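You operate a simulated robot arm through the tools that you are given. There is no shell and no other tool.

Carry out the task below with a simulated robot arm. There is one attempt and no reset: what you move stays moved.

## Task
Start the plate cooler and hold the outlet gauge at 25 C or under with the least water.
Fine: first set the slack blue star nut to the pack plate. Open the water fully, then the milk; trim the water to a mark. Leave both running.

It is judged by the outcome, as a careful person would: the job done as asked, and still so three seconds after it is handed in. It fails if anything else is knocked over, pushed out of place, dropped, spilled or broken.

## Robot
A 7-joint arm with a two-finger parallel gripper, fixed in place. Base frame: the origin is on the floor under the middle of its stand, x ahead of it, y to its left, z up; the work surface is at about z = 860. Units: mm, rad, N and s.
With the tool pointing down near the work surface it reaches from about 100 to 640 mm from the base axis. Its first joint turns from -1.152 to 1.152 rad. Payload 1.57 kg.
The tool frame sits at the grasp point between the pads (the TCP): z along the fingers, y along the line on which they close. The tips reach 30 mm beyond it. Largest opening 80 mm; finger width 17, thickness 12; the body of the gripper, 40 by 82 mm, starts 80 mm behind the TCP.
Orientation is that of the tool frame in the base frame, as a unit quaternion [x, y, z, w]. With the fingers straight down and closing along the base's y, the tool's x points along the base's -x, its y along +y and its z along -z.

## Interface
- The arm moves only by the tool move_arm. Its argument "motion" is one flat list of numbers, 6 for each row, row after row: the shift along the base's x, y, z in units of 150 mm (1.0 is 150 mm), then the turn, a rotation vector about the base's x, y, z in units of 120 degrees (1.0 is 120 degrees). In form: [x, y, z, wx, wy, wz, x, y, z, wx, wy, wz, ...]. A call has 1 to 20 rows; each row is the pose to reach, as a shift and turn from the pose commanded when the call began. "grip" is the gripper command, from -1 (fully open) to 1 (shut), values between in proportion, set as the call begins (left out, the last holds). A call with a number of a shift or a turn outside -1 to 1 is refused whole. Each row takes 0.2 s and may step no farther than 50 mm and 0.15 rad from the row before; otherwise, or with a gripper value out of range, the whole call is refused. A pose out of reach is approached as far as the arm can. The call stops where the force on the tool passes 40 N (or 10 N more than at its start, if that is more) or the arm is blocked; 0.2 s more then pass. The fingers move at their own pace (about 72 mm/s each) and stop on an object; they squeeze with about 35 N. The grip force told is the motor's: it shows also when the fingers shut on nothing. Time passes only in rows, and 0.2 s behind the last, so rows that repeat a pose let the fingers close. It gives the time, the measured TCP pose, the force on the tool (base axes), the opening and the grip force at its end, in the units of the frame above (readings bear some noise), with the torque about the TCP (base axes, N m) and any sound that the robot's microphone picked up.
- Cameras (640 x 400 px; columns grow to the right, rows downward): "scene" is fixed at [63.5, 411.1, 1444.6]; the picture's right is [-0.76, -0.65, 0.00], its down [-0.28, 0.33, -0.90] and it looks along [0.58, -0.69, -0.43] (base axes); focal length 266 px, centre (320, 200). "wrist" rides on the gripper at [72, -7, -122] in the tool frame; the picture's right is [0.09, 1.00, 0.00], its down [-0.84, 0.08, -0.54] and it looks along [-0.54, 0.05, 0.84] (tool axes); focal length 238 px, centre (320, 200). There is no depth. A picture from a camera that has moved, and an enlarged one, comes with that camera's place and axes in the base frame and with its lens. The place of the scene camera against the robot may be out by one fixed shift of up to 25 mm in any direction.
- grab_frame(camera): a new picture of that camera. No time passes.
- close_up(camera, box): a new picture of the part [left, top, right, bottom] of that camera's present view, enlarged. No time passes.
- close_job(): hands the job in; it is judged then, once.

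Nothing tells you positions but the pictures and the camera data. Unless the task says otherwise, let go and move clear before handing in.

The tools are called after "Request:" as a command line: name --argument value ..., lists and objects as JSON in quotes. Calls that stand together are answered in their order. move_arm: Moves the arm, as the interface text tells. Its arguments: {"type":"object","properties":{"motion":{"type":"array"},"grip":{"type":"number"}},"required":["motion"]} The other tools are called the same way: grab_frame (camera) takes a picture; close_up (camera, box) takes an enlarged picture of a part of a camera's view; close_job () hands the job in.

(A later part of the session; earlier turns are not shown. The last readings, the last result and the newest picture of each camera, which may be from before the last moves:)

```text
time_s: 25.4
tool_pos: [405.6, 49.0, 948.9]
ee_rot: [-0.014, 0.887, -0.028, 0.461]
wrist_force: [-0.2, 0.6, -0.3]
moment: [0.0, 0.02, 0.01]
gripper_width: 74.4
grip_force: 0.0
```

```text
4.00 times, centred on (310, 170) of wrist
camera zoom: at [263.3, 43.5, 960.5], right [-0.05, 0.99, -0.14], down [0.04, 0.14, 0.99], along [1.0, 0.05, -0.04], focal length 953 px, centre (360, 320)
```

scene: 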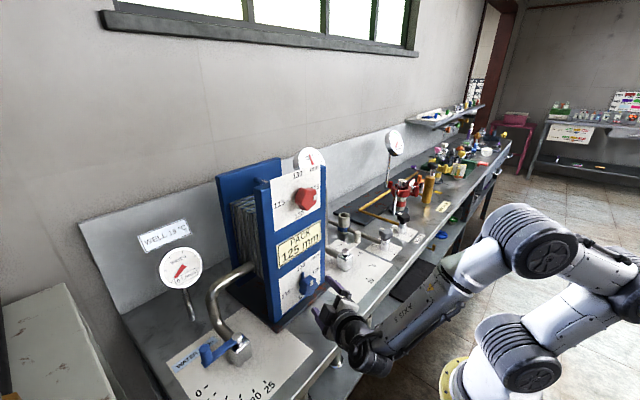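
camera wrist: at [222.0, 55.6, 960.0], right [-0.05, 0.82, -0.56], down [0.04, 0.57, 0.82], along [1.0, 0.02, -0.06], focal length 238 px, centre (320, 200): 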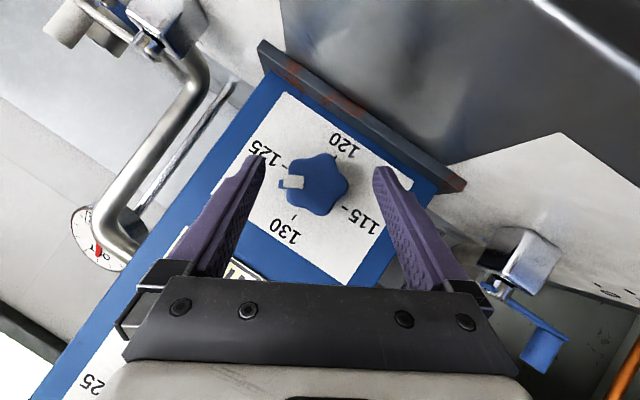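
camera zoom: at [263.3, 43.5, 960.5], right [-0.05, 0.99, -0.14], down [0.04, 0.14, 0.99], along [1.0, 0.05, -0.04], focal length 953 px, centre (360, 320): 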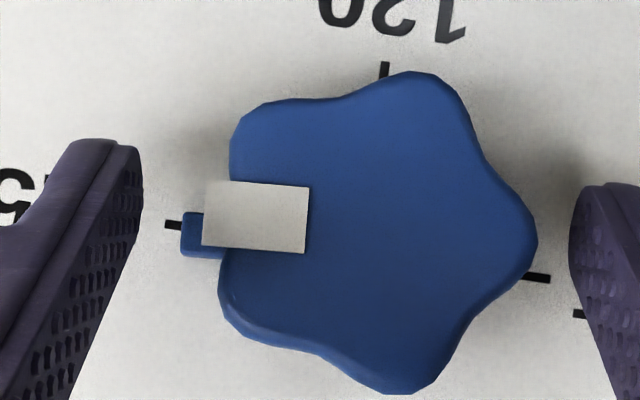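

The pointer is about 3–4° short of the 125 tick. One more small regrip and nudge.

Request:
move_arm --motion '[0, 0.006, 0.005, 0, 0, 0, 0, 0.006, 0.005, 0, 0, 0]'

Request:
move_arm --motion '[0, 0, 0, 0, 0, 0, 0, 0, 0, 0, 0, 0, 0, 0, 0, 0, 0, 0, 0, 0, 0, 0, 0, 0]' --grip 1

Request:
move_arm --motion '[0, -0.0022, 0, 0.015, 0, 0, 0, -0.0045, 0, 0.031, 0, 0, 0, -0.0045, 0, 0.031, 0, 0]'

Request:
move_arm --motion '[0, 0, 0, 0, 0, 0, 0, 0, 0, 0, 0, 0, 0, 0, 0, 0, 0, 0]' --grip -0.85

Request:
close_up --camera "wrist" --box '[260, 120, 360, 220]'

Request:
close_up --camera "wrist" --box '[220, 100, 420, 280]'

```text
time_s: 26.0
tool_pos: [405.2, 50.9, 950.2]
ee_rot: [-0.015, 0.887, -0.028, 0.46]
wrist_force: [0.6, 0.0, -0.3]
moment: [0.02, 0.0, 0.02]
gripper_width: 74.0
grip_force: 0.1
```

```text
time_s: 27.0
tool_pos: [404.5, 50.8, 950.1]
ee_rot: [-0.015, 0.887, -0.027, 0.461]
wrist_force: [1.0, 3.6, -0.3]
moment: [0.01, -0.02, 0.02]
gripper_width: 46.4
grip_force: 44.7
```

```text
time_s: 27.8
tool_pos: [405.8, 50.6, 950.4]
ee_rot: [-0.001, 0.888, 0.002, 0.46]
wrist_force: [23.9, 15.7, -15.4]
moment: [0.15, -0.86, -0.18]
gripper_width: 46.3
grip_force: 44.9
```

```text
time_s: 28.6
tool_pos: [404.6, 48.3, 951.2]
ee_rot: [0.0, 0.887, 0.001, 0.462]
wrist_force: [-0.5, 0.2, -0.6]
moment: [0.03, 0.01, 0.01]
gripper_width: 73.9
grip_force: 0.2
```

```text
4.00 times, centred on (310, 170) of wrist
camera zoom: at [263.1, 42.6, 962.3], right [-0.05, 1.0, -0.07], down [0.04, 0.07, 1.0], along [1.0, 0.05, -0.04], focal length 953 px, centre (360, 320)
```

zoom: 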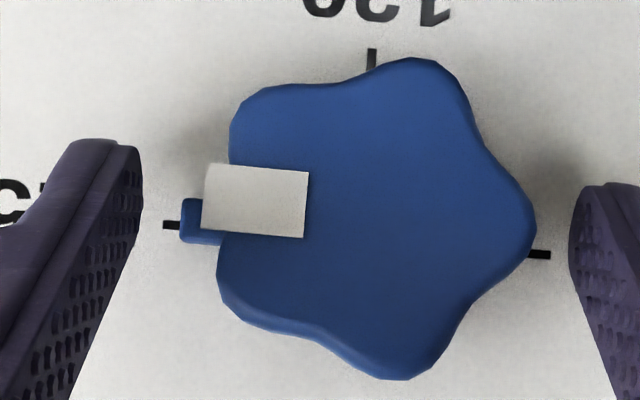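

```text
2.22 times, centred on (320, 190) of wrist
camera zoom: at [263.1, 42.6, 962.3], right [-0.05, 1.0, -0.07], down [0.04, 0.07, 1.0], along [1.0, 0.05, -0.04], focal length 530 px, centre (320, 222)
```

zoom: 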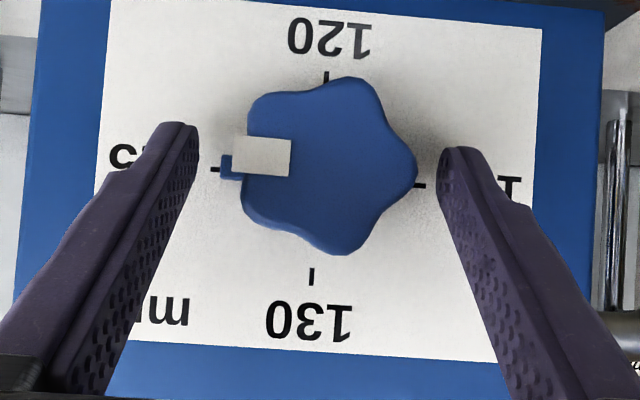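

The pointer now lines up with the 125 tick. Backing away and checking from a clear view.

Request:
move_arm --motion '[-0.1, 0, 0, 0, 0, 0, -0.2, 0, 0, 0, 0, 0, -0.3, 0, 0, 0, 0, 0, -0.4, 0, 0, 0, 0, 0, -0.4, 0, 0.25, 0, 0, 0, -0.4, 0, 0.5, 0, 0, 0, -0.4, 0, 0.75, 0, 0, 0]'

Request:
close_up --camera "wrist" --box '[240, 0, 400, 120]'

Request:
close_up --camera "scene" --box '[260, 240, 350, 320]'

Request:
grab_frame --camera "wrist"

```text
time_s: 30.2
tool_pos: [344.1, 51.7, 1063.3]
ee_rot: [0.0, 0.888, 0.001, 0.461]
wrist_force: [-0.7, 0.2, -0.6]
moment: [-0.01, -0.02, -0.02]
gripper_width: 73.7
grip_force: 0.1
```

```text
3.33 times, centred on (320, 60) of wrist
camera zoom: at [202.2, 45.6, 1074.9], right [-0.05, 1.0, -0.07], down [0.04, 0.07, 1.0], along [1.0, 0.05, -0.04], focal length 794 px, centre (320, 667)
```

zoom: 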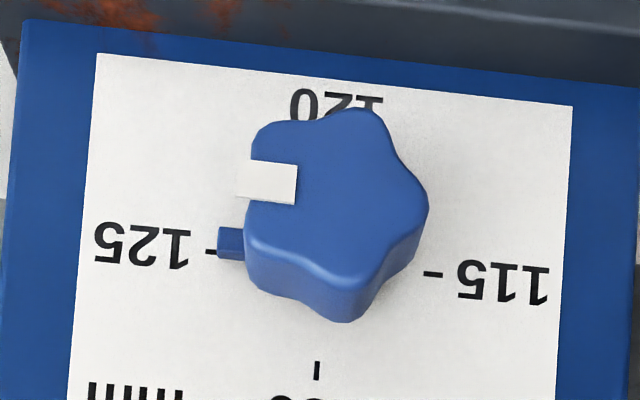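

```text
5.00 times, centred on (305, 280) of scene
camera zoom: at [63.5, 411.1, 1444.6], right [-0.76, -0.65, 0.0], down [-0.28, 0.33, -0.9], along [0.58, -0.69, -0.43], focal length 1331 px, centre (395, -200)
```

zoom: 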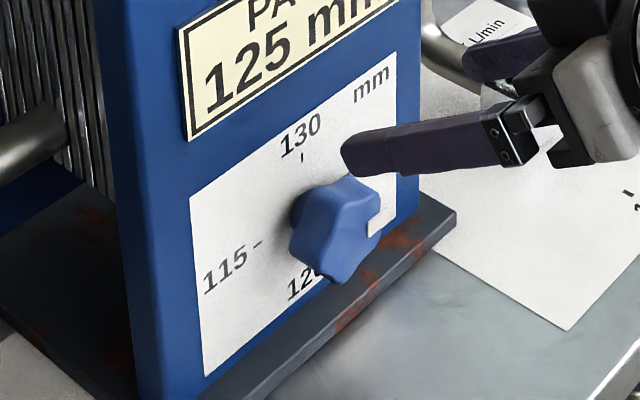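

```text
taken
camera wrist: at [202.2, 45.6, 1074.9], right [-0.05, 1.0, -0.07], down [0.04, 0.07, 1.0], along [1.0, 0.05, -0.04], focal length 238 px, centre (320, 200)
```

wrist: 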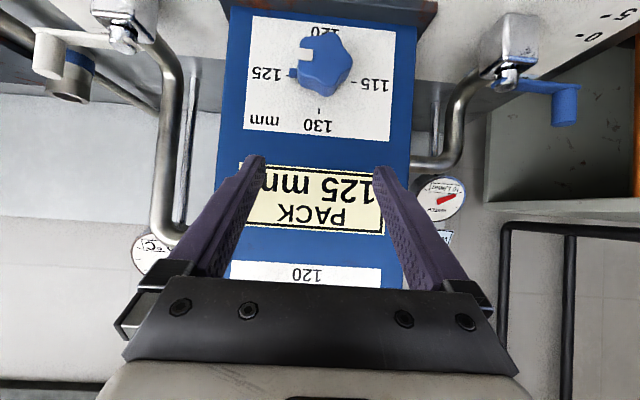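

The blue nut's pointer matches 125 just like the red one. Next is the water valve; I'll swing the tool straight down and move over toward it for a close look.

Request:
move_arm --motion '[0, 0.1, 0.1, 0, 0.0573, 0, 0, 0.2, 0.2, 0, 0.1146, 0, 0, 0.35, 0.2, 0, 0.1719, 0, 0, 0.5, 0.2, 0, 0.2292, 0, 0, 0.65, 0.2, 0, 0.2865, 0, 0, 0.8, 0.2, 0, 0.3438, 0, 0, 0.95, 0.2, 0, 0.401, 0, 0, 1.0, 0.2, 0, 0.4583, 0]' --grip -1

Request:
grab_frame --camera "wrist"

Request:
grab_frame --camera "scene"

```text
time_s: 32.0
tool_pos: [343.5, 199.9, 1095.4]
ee_rot: [0.001, 1.0, 0.002, -0.001]
wrist_force: [-0.9, -0.4, -0.3]
moment: [-0.01, 0.03, -0.02]
gripper_width: 79.9
grip_force: 0.0
```

```text
taken
camera wrist: at [272.3, 193.7, 1217.3], right [-0.09, 1.0, 0.0], down [0.84, 0.08, 0.54], along [0.54, 0.05, -0.84], focal length 238 px, centre (320, 200)
```

wrist: 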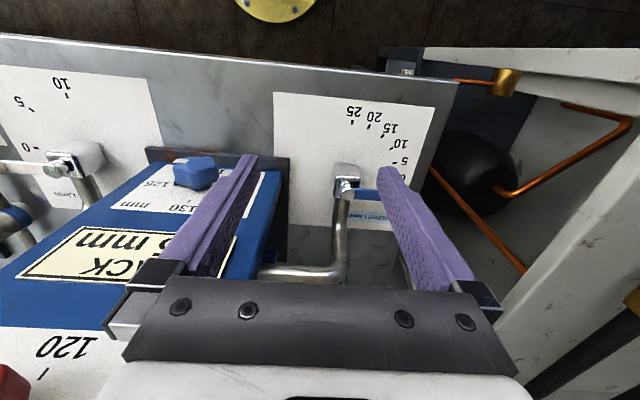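

```text
taken
```

scene: 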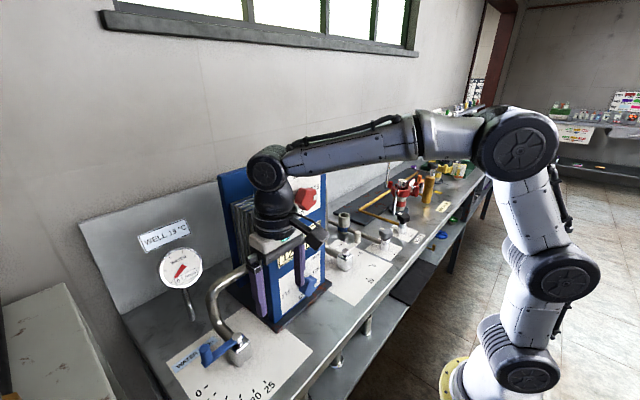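

The right finger hides the lever, so I'll shift further left for an unobstructed view of the water valve and its scale.

Request:
move_arm --motion '[-0.02, 0.15, -0.05, 0, 0, 0, -0.05, 0.3, -0.1, 0, 0, 0, -0.1, 0.45, -0.15, 0, 0, 0, -0.1, 0.55, -0.2, 0, 0, 0]'

Request:
grab_frame --camera "wrist"

Request:
close_up --camera "wrist" --box '[220, 60, 420, 220]'

```text
time_s: 33.0
tool_pos: [330.0, 281.0, 1063.8]
ee_rot: [0.0, 1.0, 0.001, 0.0]
wrist_force: [0.4, 0.1, 0.6]
moment: [0.05, 0.03, -0.02]
gripper_width: 79.8
grip_force: 0.1
```

```text
taken
camera wrist: at [258.0, 274.5, 1184.8], right [-0.09, 1.0, 0.0], down [0.84, 0.08, 0.54], along [0.54, 0.05, -0.84], focal length 238 px, centre (320, 200)
```

wrist: 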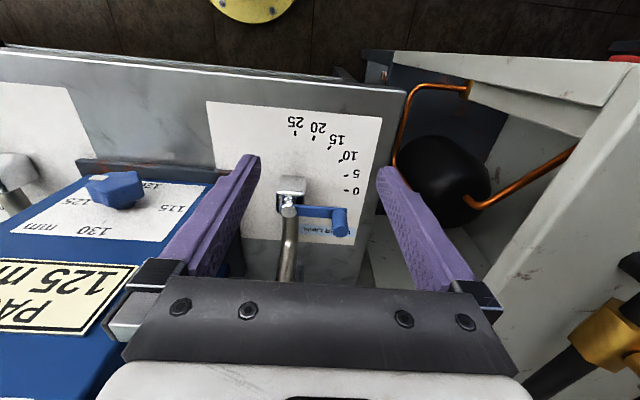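

```text
2.50 times, centred on (320, 140) of wrist
camera zoom: at [258.0, 274.5, 1184.8], right [-0.09, 1.0, 0.0], down [0.84, 0.08, 0.54], along [0.54, 0.05, -0.84], focal length 596 px, centre (320, 350)
```

zoom: 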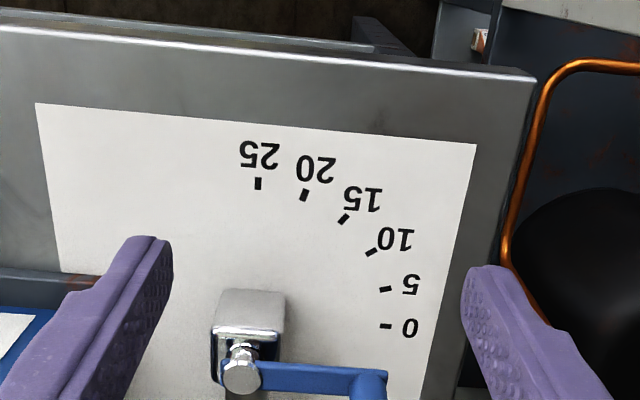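

The scale ticks fit a circle centred near (445, 248) with 18° per 5 L/min, running from +y (0) to -x (25). Zooming on the lever and peg for their height and position.

Request:
close_up --camera "wrist" --box '[260, 160, 380, 260]'

Request:
close_up --camera "scene" --box '[170, 310, 290, 400]'

```text
4.00 times, centred on (320, 210) of wrist
camera zoom: at [258.0, 274.5, 1184.8], right [-0.09, 1.0, 0.0], down [0.84, 0.08, 0.54], along [0.54, 0.05, -0.84], focal length 953 px, centre (320, 160)
```

zoom: 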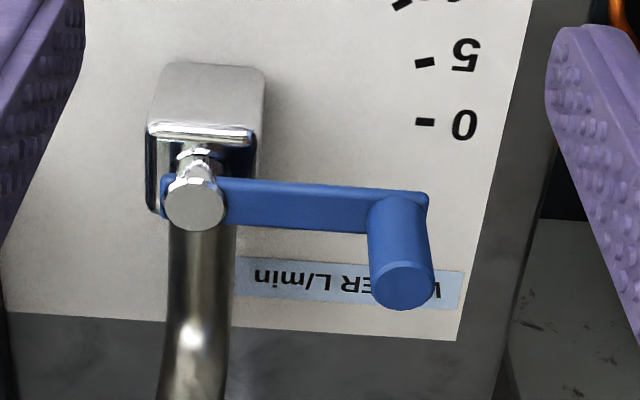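

```text
4.44 times, centred on (230, 355) of scene
camera zoom: at [63.5, 411.1, 1444.6], right [-0.76, -0.65, 0.0], down [-0.28, 0.33, -0.9], along [0.58, -0.69, -0.43], focal length 1183 px, centre (720, -489)
```

zoom: 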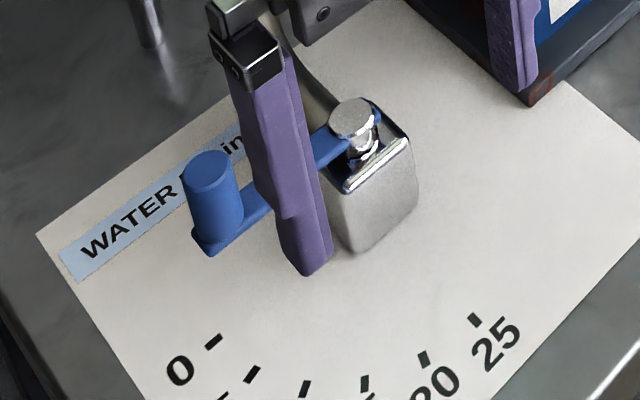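

Peg on the water lever: axis near (445.5, 317), top at z≈960, lever arm about 68 mm. I'll move above it with a half-open gripper, then check from closer.

Request:
move_arm --motion '[0.19, 0.06, 0, 0, 0, 0, 0.38, 0.12, 0, 0, 0, 0, 0.57, 0.18, 0, 0, 0, 0, 0.77, 0.24, 0, 0, 0, 0, 0.77, 0.24, -0.2, 0, 0, 0, 0.77, 0.24, -0.35, 0, 0, 0]' --grip -0.3

Request:
grab_frame --camera "wrist"

Request:
grab_frame --camera "scene"

```text
time_s: 34.4
tool_pos: [444.9, 319.2, 1010.8]
ee_rot: [0.0, 1.0, 0.001, 0.0]
wrist_force: [-0.1, -0.5, 0.5]
moment: [-0.01, 0.0, 0.02]
gripper_width: 51.8
grip_force: 0.1
```

```text
taken
camera wrist: at [372.2, 311.7, 1133.1], right [-0.09, 1.0, 0.0], down [0.84, 0.07, 0.54], along [0.54, 0.05, -0.84], focal length 238 px, centre (320, 200)
```

wrist: 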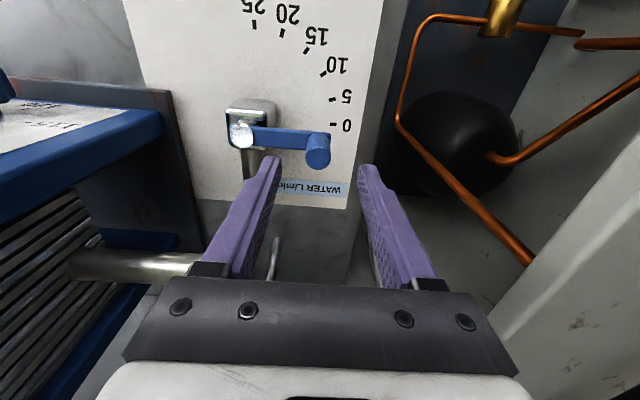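

```text
taken
```

scene: 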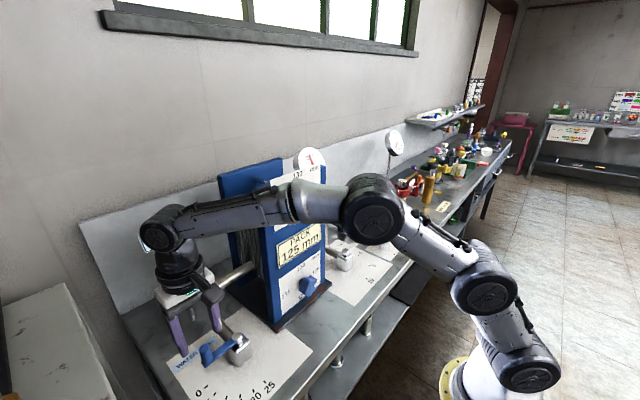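

Request:
close_up --camera "wrist" --box '[220, 80, 380, 200]'

Request:
close_up --camera "scene" --box '[140, 270, 280, 380]'

```text
3.33 times, centred on (300, 140) of wrist
camera zoom: at [372.2, 311.7, 1133.1], right [-0.09, 1.0, 0.0], down [0.84, 0.07, 0.54], along [0.54, 0.05, -0.84], focal length 794 px, centre (387, 400)
```

zoom: 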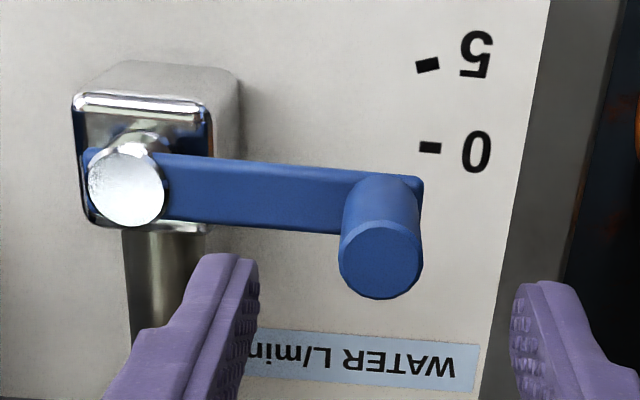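

```text
3.64 times, centred on (210, 325) of scene
camera zoom: at [63.6, 411.1, 1444.6], right [-0.76, -0.65, 0.0], down [-0.28, 0.33, -0.9], along [0.58, -0.69, -0.43], focal length 968 px, centre (720, -254)
```

zoom: 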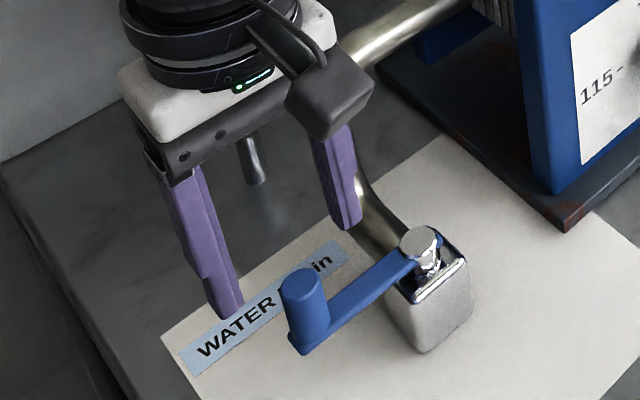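

Peg axis confirmed at (445, 317), top z≈960. Lowering so the tips stay just above the lever, then gripping the peg.

Request:
move_arm --motion '[0.002, -0.012, -0.12, 0, 0, 0, 0.002, -0.012, -0.24, 0, 0, 0, 0.002, -0.012, -0.338, 0, 0, 0]'

Request:
move_arm --motion '[0, 0, 0, 0, 0, 0, 0, 0, 0, 0, 0, 0, 0, 0, 0, 0, 0, 0]' --grip 1

Request:
close_up --camera "wrist" --box '[220, 80, 380, 200]'

```text
time_s: 35.2
tool_pos: [447.8, 315.7, 959.4]
ee_rot: [0.001, 1.0, 0.002, 0.0]
wrist_force: [0.2, 0.3, 0.1]
moment: [0.01, 0.01, -0.02]
gripper_width: 52.1
grip_force: 0.0
```

```text
time_s: 36.0
tool_pos: [447.6, 317.0, 959.9]
ee_rot: [0.0, 1.0, 0.001, 0.0]
wrist_force: [1.0, 7.7, -1.8]
moment: [-0.92, -0.1, 0.06]
gripper_width: 18.9
grip_force: 33.1
```

```text
3.33 times, centred on (300, 140) of wrist
camera zoom: at [375.2, 310.4, 1081.3], right [-0.09, 1.0, 0.0], down [0.84, 0.08, 0.54], along [0.54, 0.05, -0.84], focal length 794 px, centre (387, 400)
```

zoom: 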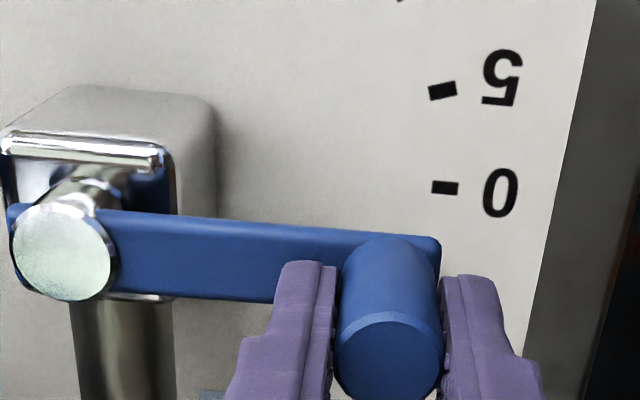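

The peg is gripped. Sweeping it along its arc toward the open end, first to about 30°.

Request:
move_arm --motion '[-0.059, -0.0039, 0, 0, 0, 0, -0.117, -0.0154, 0, 0, 0, 0, -0.173, -0.0344, 0, 0, 0, 0, -0.226, -0.0606, 0, 0, 0, 0]'

Request:
grab_frame --camera "wrist"

Request:
close_up --camera "scene" --box '[140, 230, 300, 380]'

```text
time_s: 37.0
tool_pos: [410.6, 307.8, 959.8]
ee_rot: [0.001, 1.0, 0.001, -0.003]
wrist_force: [-8.4, 19.3, -10.5]
moment: [0.08, 0.48, 0.12]
gripper_width: 19.2
grip_force: 34.1
```

```text
taken
camera wrist: at [338.9, 301.5, 1082.6], right [-0.09, 1.0, 0.0], down [0.84, 0.08, 0.54], along [0.53, 0.05, -0.84], focal length 238 px, centre (320, 200)
```

wrist: 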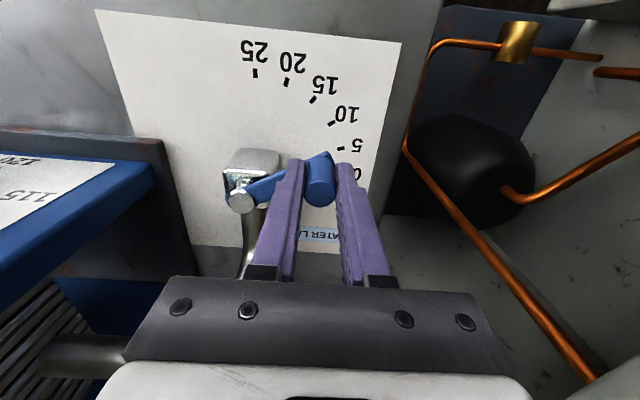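

```text
2.67 times, centred on (220, 305) of scene
camera zoom: at [63.4, 411.7, 1444.4], right [-0.76, -0.65, 0.0], down [-0.28, 0.33, -0.9], along [0.58, -0.69, -0.43], focal length 710 px, centre (587, -80)
```

zoom: 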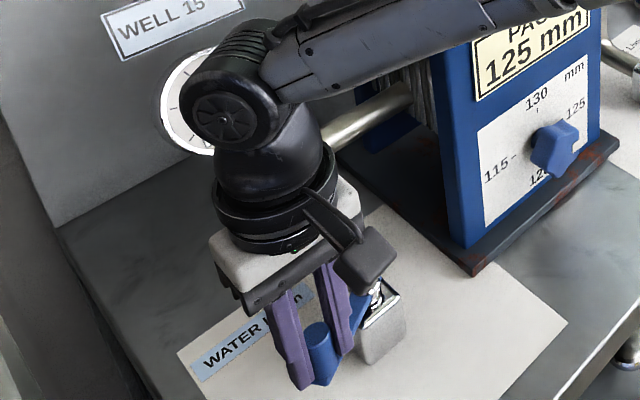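

The lever follows with a modest outward pull, so the true radius is slightly larger than I assumed. Correcting the arc outward by about 1.7 mm and continuing to 60°.

Request:
move_arm --motion '[-0.0057, 0.0098, 0, 0, 0, 0, -0.0565, -0.0241, 0, 0, 0, 0, -0.1024, -0.0644, 0, 0, 0, 0, -0.1426, -0.1102, 0, 0, 0, 0, -0.1765, -0.161, 0, 0, 0, 0]'

Request:
grab_frame --camera "wrist"

```text
time_s: 38.2
tool_pos: [386.8, 282.8, 962.7]
ee_rot: [0.001, 1.0, 0.002, 0.0]
wrist_force: [-4.9, 9.7, -3.3]
moment: [-0.14, -0.17, 0.36]
gripper_width: 19.4
grip_force: 33.7
```

```text
taken
camera wrist: at [314.8, 276.8, 1083.3], right [-0.09, 1.0, 0.0], down [0.84, 0.07, 0.54], along [0.54, 0.05, -0.84], focal length 238 px, centre (320, 200)
```

wrist: 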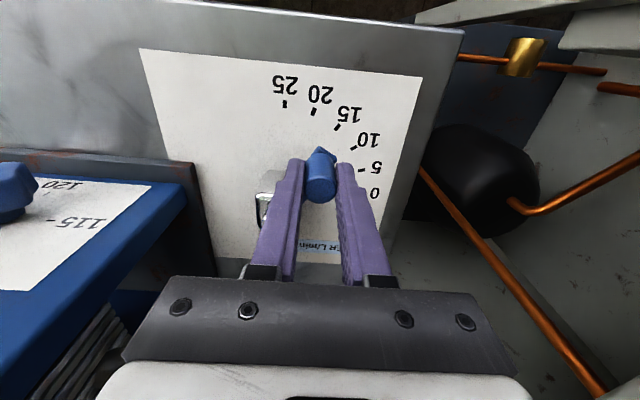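

Request:
move_arm --motion '[-0.029, -0.053, 0, 0, 0, 0, -0.049, -0.111, 0, 0, 0, 0, -0.061, -0.1715, 0, 0, 0, 0, -0.065, -0.2334, 0, 0, 0, 0]'

Request:
grab_frame --camera "wrist"

Request:
close_up --camera "scene" --box '[140, 220, 300, 380]'

```text
time_s: 39.2
tool_pos: [377.3, 250.4, 959.5]
ee_rot: [0.001, 1.0, 0.003, 0.002]
wrist_force: [3.5, 16.3, 2.1]
moment: [-0.38, 0.62, 0.03]
gripper_width: 19.2
grip_force: 33.5
```

```text
taken
camera wrist: at [304.8, 242.5, 1083.0], right [-0.09, 1.0, 0.01], down [0.84, 0.07, 0.54], along [0.54, 0.05, -0.84], focal length 238 px, centre (320, 200)
```

wrist: 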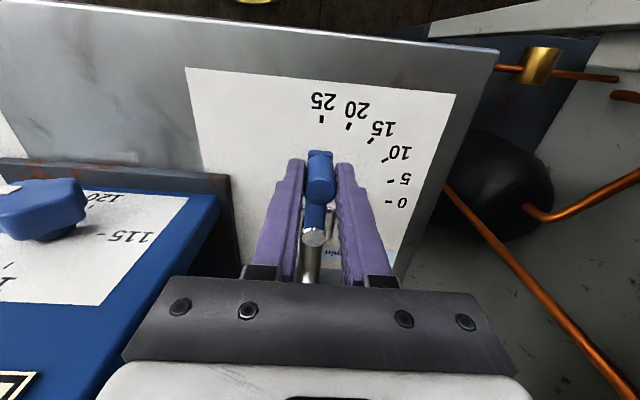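

```text
2.50 times, centred on (220, 300) of scene
camera zoom: at [63.6, 411.6, 1444.4], right [-0.76, -0.65, 0.0], down [-0.28, 0.33, -0.9], along [0.58, -0.69, -0.43], focal length 665 px, centre (570, -50)
```

zoom: 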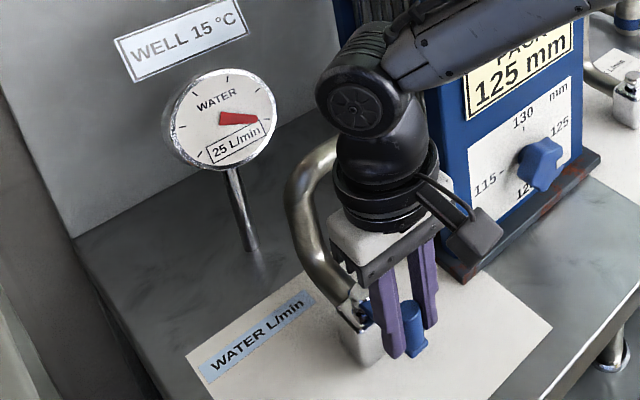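

The water gauge reads 25 L/min, so the water is fully open. Letting go and heading to the milk valve, staying well in front of the panel.

Request:
move_arm --motion '[0, 0, 0, 0, 0, 0, 0, 0, 0, 0, 0, 0]' --grip -0.3

Request:
move_arm --motion '[0, 0, 0.2, 0, 0, 0, 0, 0, 0.4, 0, 0, 0, 0, 0, 0.6, 0, 0, 0, -0.2, -0.1, 0.6, 0, 0, 0, -0.4, -0.3, 0.6, 0, 0, 0, -0.4, -0.6, 0.6, 0, 0, 0, -0.4, -0.85, 0.6, 0, 0, 0]'

Request:
grab_frame --camera "scene"

Request:
grab_frame --camera "wrist"

```text
time_s: 39.8
tool_pos: [376.2, 246.4, 961.3]
ee_rot: [0.001, 1.0, 0.001, 0.0]
wrist_force: [-0.5, 0.1, 0.4]
moment: [-0.01, 0.01, -0.02]
gripper_width: 52.1
grip_force: 0.2
```

```text
time_s: 41.4
tool_pos: [314.1, 121.4, 1049.5]
ee_rot: [0.0, 1.0, 0.001, 0.0]
wrist_force: [0.2, -0.1, 0.5]
moment: [0.02, 0.0, -0.02]
gripper_width: 52.0
grip_force: 0.1
```

```text
taken
```

scene: 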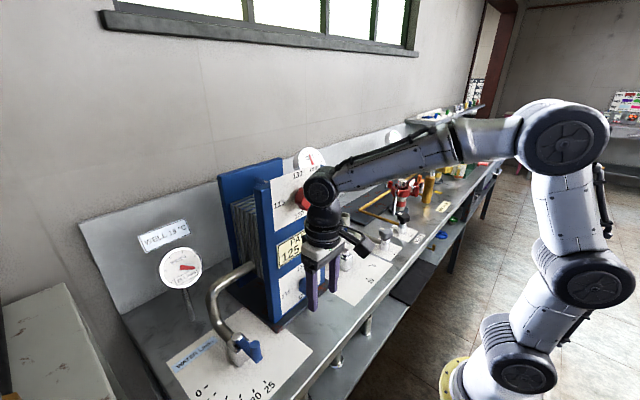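

```text
taken
camera wrist: at [240.5, 114.3, 1171.6], right [-0.09, 1.0, 0.0], down [0.84, 0.08, 0.54], along [0.54, 0.05, -0.84], focal length 238 px, centre (320, 200)
```

wrist: 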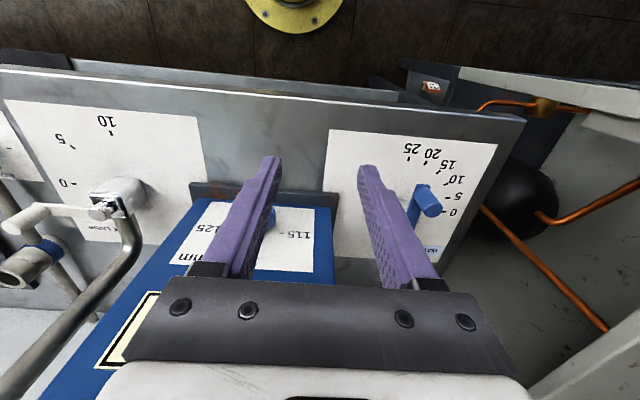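

Request:
move_arm --motion '[0, -0.25, 0, 0, 0, 0, 0, -0.5, 0, 0, 0, 0, 0, -0.75, 0, 0, 0, 0, 0, -1.0, 0, 0, 0, 0]'

Request:
move_arm --motion '[0, -0.25, 0, 0, 0, 0, 0, -0.5, 0, 0, 0, 0, 0, -0.75, 0, 0, 0, 0, 0.1, -1.0, 0, 0, 0, 0]'

Request:
grab_frame --camera "wrist"

Request:
grab_frame --camera "scene"

```text
time_s: 42.4
tool_pos: [316.4, -27.3, 1048.5]
ee_rot: [0.001, 1.0, 0.001, -0.001]
wrist_force: [-0.8, -0.2, 0.3]
moment: [0.0, 0.0, 0.01]
gripper_width: 51.9
grip_force: 0.0
```

```text
time_s: 43.4
tool_pos: [332.0, -180.9, 1052.2]
ee_rot: [0.001, 1.0, 0.001, 0.0]
wrist_force: [-0.3, -0.8, 0.3]
moment: [0.0, -0.01, 0.01]
gripper_width: 52.2
grip_force: 0.1
```

```text
taken
camera wrist: at [259.7, -187.4, 1173.6], right [-0.09, 1.0, 0.0], down [0.84, 0.08, 0.54], along [0.54, 0.05, -0.84], focal length 238 px, centre (320, 200)
```

wrist: 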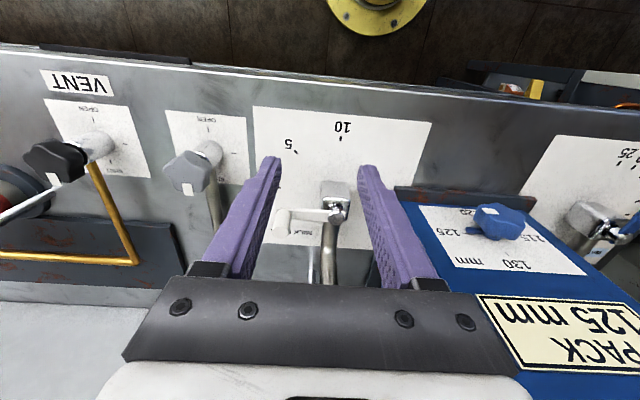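

```text
taken
```

scene: 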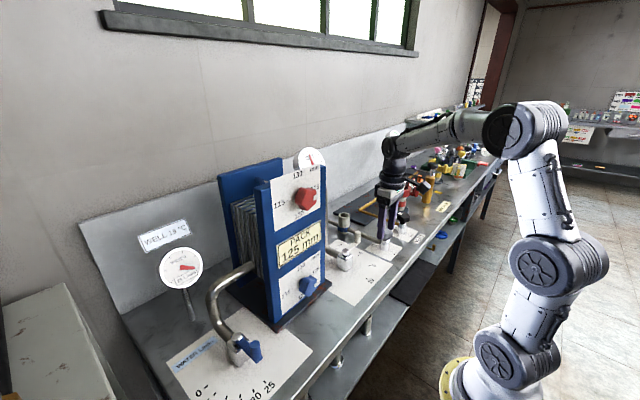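

Request:
close_up --camera "wrist" --box '[240, 100, 400, 260]'

Request:
close_up --camera "scene" --box '[150, 230, 290, 400]'

Request:
close_up --camera "wrist" --box '[140, 100, 260, 220]'

Request:
close_up --camera "scene" --box '[290, 140, 410, 270]'

```text
2.50 times, centred on (320, 180) of wrist
camera zoom: at [259.7, -187.4, 1173.6], right [-0.09, 1.0, 0.0], down [0.84, 0.08, 0.54], along [0.54, 0.05, -0.84], focal length 596 px, centre (320, 250)
```

zoom: 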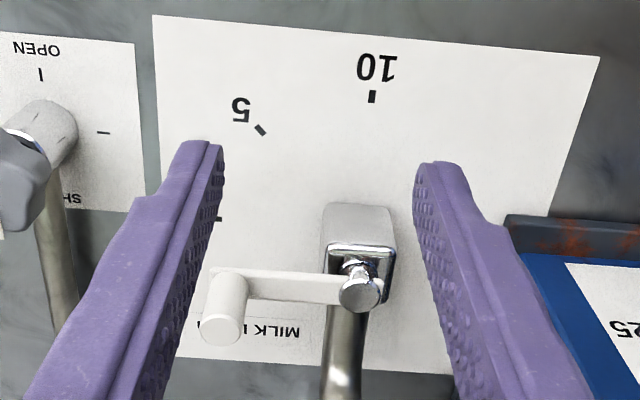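

```text
2.35 times, centred on (220, 315) of scene
camera zoom: at [63.5, 411.1, 1444.6], right [-0.76, -0.65, 0.0], down [-0.28, 0.33, -0.9], along [0.58, -0.69, -0.43], focal length 626 px, centre (555, -71)
```

zoom: 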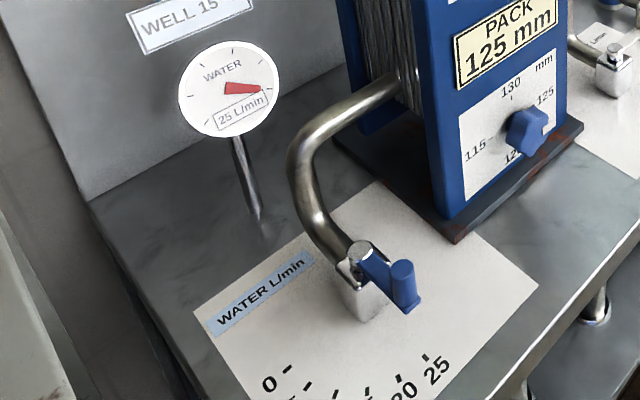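

```text
3.33 times, centred on (200, 160) of wrist
camera zoom: at [259.7, -187.4, 1173.6], right [-0.09, 1.0, 0.0], down [0.84, 0.08, 0.54], along [0.54, 0.05, -0.84], focal length 794 px, centre (720, 333)
```

zoom: 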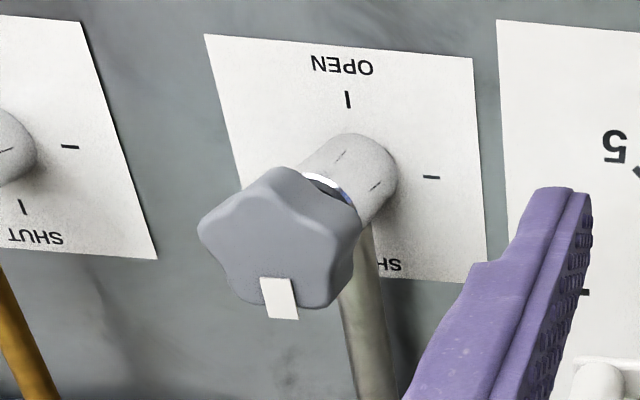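

```text
3.08 times, centred on (350, 205) of scene
camera zoom: at [63.5, 411.1, 1444.6], right [-0.76, -0.65, 0.0], down [-0.28, 0.33, -0.9], along [0.58, -0.69, -0.43], focal length 819 px, centre (228, 185)
```

zoom: 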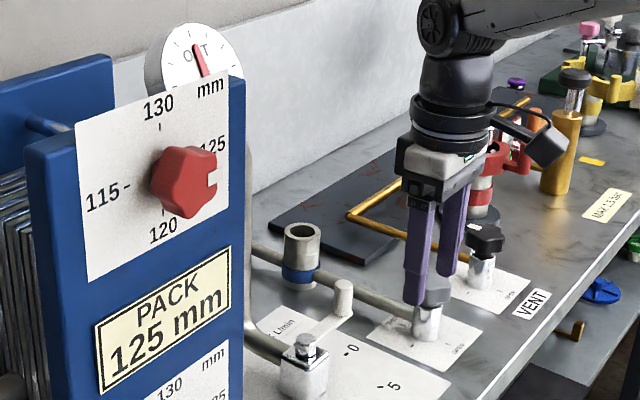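

The milk valve mirrors the water one: pivot near (445, -149), peg near (445, -216), with 0 at -y and 10 at -x. Moving above the milk peg.

Request:
move_arm --motion '[0.19, -0.06, 0, 0, 0, 0, 0.38, -0.12, 0, 0, 0, 0, 0.57, -0.18, 0, 0, 0, 0, 0.75, -0.237, 0, 0, 0, 0, 0.75, -0.237, -0.28, 0, 0, 0]'

Request:
grab_frame --camera "wrist"

Request:
close_up --camera "wrist" --box '[240, 80, 400, 200]'

```text
time_s: 44.6
tool_pos: [445.5, -215.2, 1013.4]
ee_rot: [0.0, 1.0, 0.001, -0.001]
wrist_force: [-0.5, -0.8, -0.2]
moment: [-0.02, 0.0, 0.01]
gripper_width: 52.0
grip_force: 0.0
```

```text
taken
camera wrist: at [372.6, -221.8, 1133.8], right [-0.09, 1.0, 0.0], down [0.84, 0.08, 0.54], along [0.54, 0.05, -0.84], focal length 238 px, centre (320, 200)
```

wrist: 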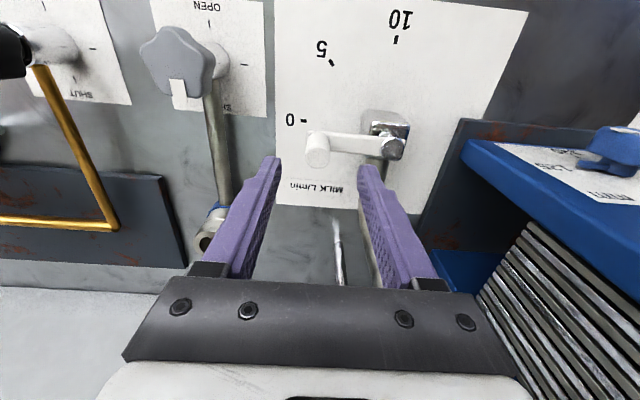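

```text
3.33 times, centred on (320, 140) of wrist
camera zoom: at [372.6, -221.8, 1133.8], right [-0.09, 1.0, 0.0], down [0.84, 0.08, 0.54], along [0.54, 0.05, -0.84], focal length 794 px, centre (320, 400)
```

zoom: 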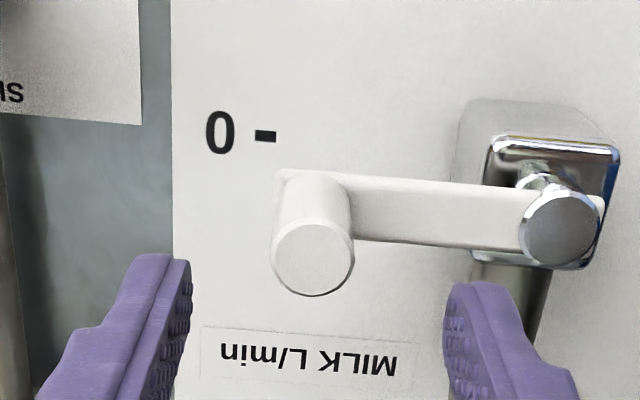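

Request:
move_arm --motion '[-0.002, -0.011, -0.12, 0, 0, 0, -0.004, -0.011, -0.24, 0, 0, 0, -0.004, -0.011, -0.352, 0, 0, 0]'

Request:
move_arm --motion '[0, 0, 0, 0, 0, 0, 0, 0, 0, 0, 0, 0, 0, 0, 0, 0, 0, 0]' --grip 1

Request:
close_up --camera "wrist" --box '[240, 80, 400, 200]'

```text
time_s: 45.4
tool_pos: [444.4, -217.7, 958.1]
ee_rot: [0.001, 1.0, 0.0, 0.0]
wrist_force: [-0.3, -0.6, 0.0]
moment: [0.01, 0.03, -0.03]
gripper_width: 51.9
grip_force: 0.0
```

```text
time_s: 46.2
tool_pos: [443.2, -216.8, 958.2]
ee_rot: [0.001, 1.0, 0.0, -0.001]
wrist_force: [-0.3, 3.8, -1.6]
moment: [-0.68, -0.29, -0.02]
gripper_width: 19.5
grip_force: 33.7
```

```text
3.33 times, centred on (320, 140) of wrist
camera zoom: at [371.7, -223.5, 1080.2], right [-0.09, 1.0, 0.0], down [0.84, 0.08, 0.54], along [0.54, 0.05, -0.84], focal length 794 px, centre (320, 400)
```

zoom: 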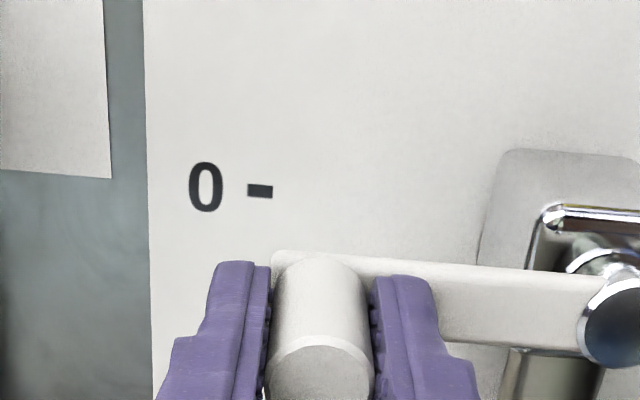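

Milk peg gripped. Sweeping it open along its arc, checking at 30°.

Request:
move_arm --motion '[-0.0596, 0.0039, 0, 0, 0, 0, -0.1182, 0.0156, 0, 0, 0, 0, -0.1748, 0.0348, 0, 0, 0, 0, -0.2283, 0.0612, 0, 0, 0, 0]'

Request:
grab_frame --camera "wrist"

Request:
close_up --camera "scene" --box '[280, 130, 440, 290]'

```text
time_s: 47.2
tool_pos: [410.7, -210.2, 958.5]
ee_rot: [0.001, 1.0, -0.001, 0.003]
wrist_force: [-5.4, -18.7, 10.2]
moment: [0.57, -0.46, -0.3]
gripper_width: 19.7
grip_force: 33.3
```

```text
taken
camera wrist: at [338.0, -215.9, 1079.8], right [-0.09, 1.0, 0.0], down [0.83, 0.08, 0.54], along [0.54, 0.04, -0.84], focal length 238 px, centre (320, 200)
```

wrist: 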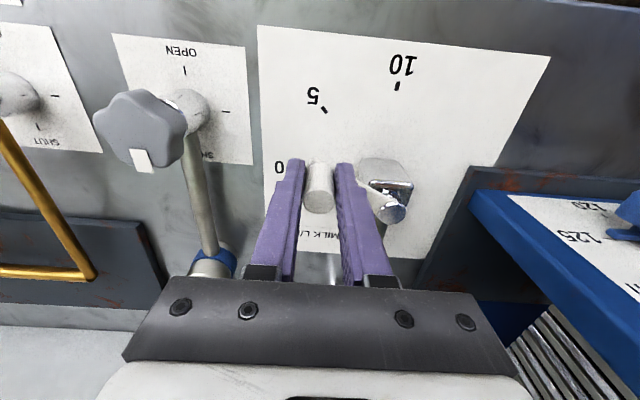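

```text
2.50 times, centred on (360, 210) of scene
camera zoom: at [63.3, 410.6, 1444.7], right [-0.76, -0.65, 0.0], down [-0.28, 0.33, -0.9], along [0.58, -0.69, -0.43], focal length 665 px, centre (220, 175)
```

zoom: 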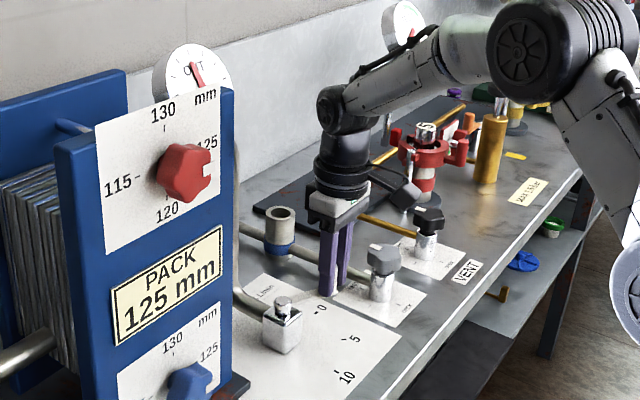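

Request:
move_arm --motion '[-0.0057, -0.0098, 0, 0, 0, 0, -0.0565, 0.0241, 0, 0, 0, 0, -0.1024, 0.0644, 0, 0, 0, 0, -0.1426, 0.1102, 0, 0, 0, 0, -0.1765, 0.161, 0, 0, 0, 0]'

Request:
move_arm --motion '[-0.029, 0.053, 0, 0, 0, 0, -0.049, 0.111, 0, 0, 0, 0, -0.061, 0.1715, 0, 0, 0, 0, -0.065, 0.2334, 0, 0, 0, 0]'

Request:
grab_frame --camera "wrist"

Request:
grab_frame --camera "scene"

Request:
close_up --camera "scene" --box '[280, 130, 440, 290]'

```text
time_s: 48.4
tool_pos: [384.9, -186.2, 957.2]
ee_rot: [0.001, 1.0, 0.0, 0.002]
wrist_force: [-8.0, -15.0, 25.4]
moment: [-0.07, -0.26, -0.61]
gripper_width: 19.2
grip_force: 33.1
```

```text
time_s: 49.4
tool_pos: [373.9, -149.4, 956.1]
ee_rot: [0.001, 1.0, 0.0, 0.002]
wrist_force: [6.5, -26.7, 11.3]
moment: [0.44, 0.35, -0.13]
gripper_width: 19.6
grip_force: 34.0
```

```text
taken
camera wrist: at [300.5, -155.3, 1077.6], right [-0.09, 1.0, 0.0], down [0.83, 0.08, 0.55], along [0.54, 0.05, -0.84], focal length 238 px, centre (320, 200)
```

wrist: 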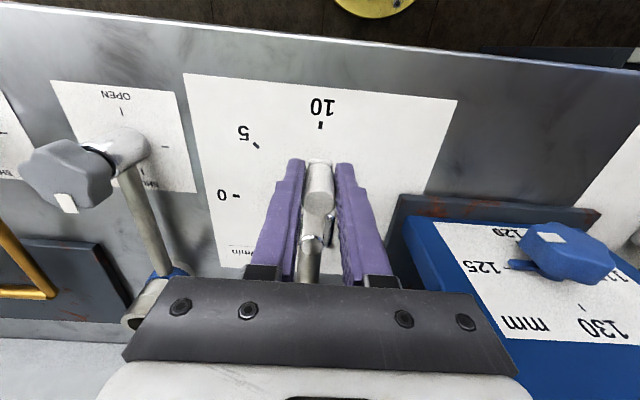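

```text
taken
```

scene: 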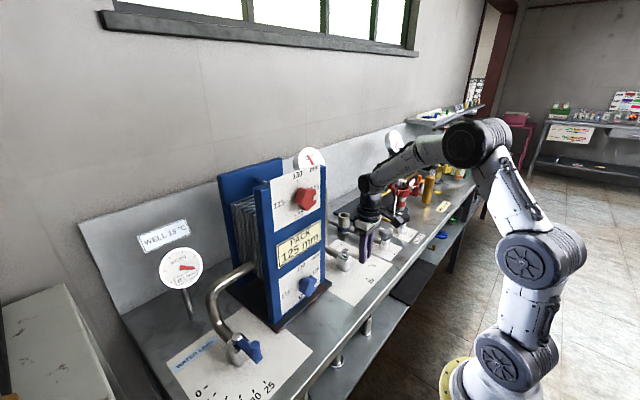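

```text
2.50 times, centred on (360, 210) of scene
camera zoom: at [63.6, 410.3, 1444.8], right [-0.76, -0.65, 0.0], down [-0.28, 0.33, -0.9], along [0.58, -0.69, -0.43], focal length 665 px, centre (220, 175)
```

zoom: 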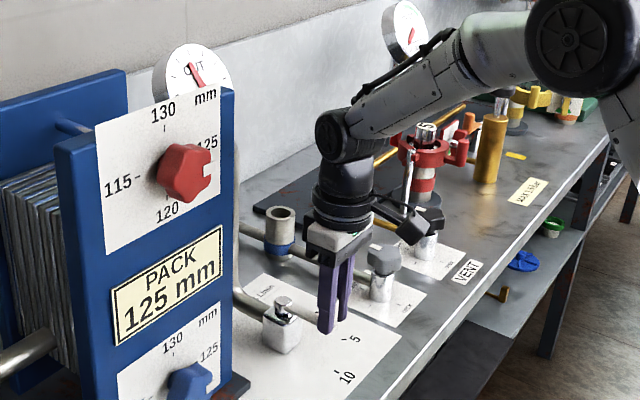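

Milk lever is at the 10 mark. Letting go, rising clear, and then tilting to read the outlet gauge at the back right of the pack.

Request:
move_arm --motion '[0, 0, 0, 0, 0, 0, 0, 0, 0, 0, 0, 0]' --grip -0.3

Request:
close_up --camera "wrist" --box '[230, 80, 410, 260]'

Request:
move_arm --motion '[0, 0, 0.2, 0, 0, 0, 0, 0, 0.4, 0, 0, 0, -0.1, 0, 0.6, 0, 0, 0, -0.3, 0, 0.8, 0, 0, 0, -0.4, 0, 1.0, 0, 0, 0]'

Request:
grab_frame --camera "wrist"

```text
time_s: 50.0
tool_pos: [371.9, -146.3, 954.8]
ee_rot: [0.001, 1.0, 0.003, -0.002]
wrist_force: [-0.5, 0.2, 0.5]
moment: [0.01, 0.01, 0.01]
gripper_width: 52.1
grip_force: 0.1
```

```text
2.22 times, centred on (320, 170) of wrist
camera zoom: at [299.4, -152.9, 1076.9], right [-0.09, 1.0, 0.0], down [0.84, 0.07, 0.54], along [0.54, 0.05, -0.84], focal length 530 px, centre (320, 267)
```

zoom: 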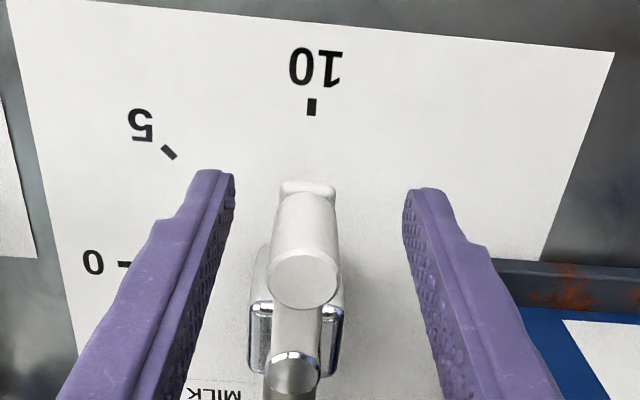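

```text
time_s: 51.2
tool_pos: [312.0, -145.3, 1107.0]
ee_rot: [0.001, 1.0, 0.001, 0.0]
wrist_force: [0.5, -0.4, 0.2]
moment: [-0.01, -0.02, -0.03]
gripper_width: 52.1
grip_force: 0.1
```

```text
taken
camera wrist: at [239.2, -151.8, 1229.2], right [-0.09, 1.0, 0.0], down [0.84, 0.07, 0.54], along [0.54, 0.05, -0.84], focal length 238 px, centre (320, 200)
```

wrist: 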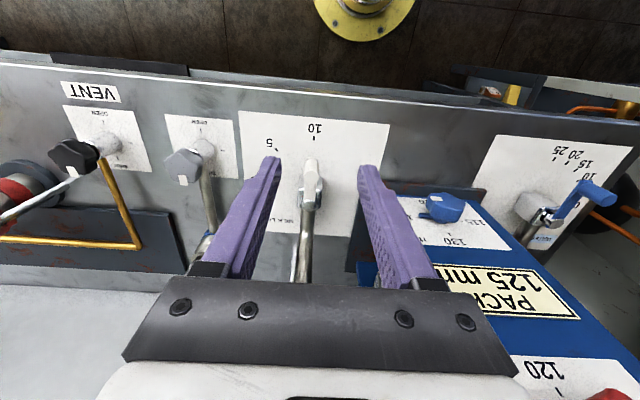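

Milk lever sits at 10. Rising and tilting to see the outlet gauge.

Request:
move_arm --motion '[0, 0, 0.2, 0, -0.06, 0, 0, 0, 0.4, 0, -0.12, 0, 0, 0, 0.6, 0, -0.18, 0, 0, 0, 0.8, 0, -0.24, 0, 0, 0, 0.9, 0, -0.3, 0, 0, 0, 1.0, 0, -0.36, 0]' --grip -1

Request:
grab_frame --camera "wrist"

```text
time_s: 52.6
tool_pos: [311.9, -146.9, 1255.8]
ee_rot: [0.001, 0.929, 0.001, 0.369]
wrist_force: [0.4, 0.0, -0.1]
moment: [0.0, 0.0, -0.02]
gripper_width: 80.1
grip_force: 0.0
```

```text
taken
camera wrist: at [175.4, -153.7, 1295.1], right [-0.07, 1.0, -0.06], down [0.24, 0.07, 0.97], along [0.97, 0.05, -0.24], focal length 238 px, centre (320, 200)
```

wrist: 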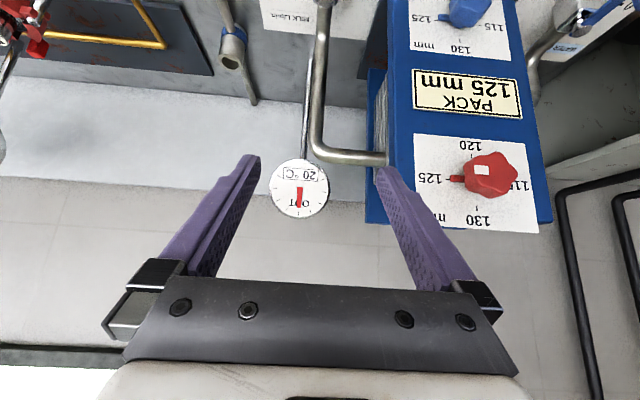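

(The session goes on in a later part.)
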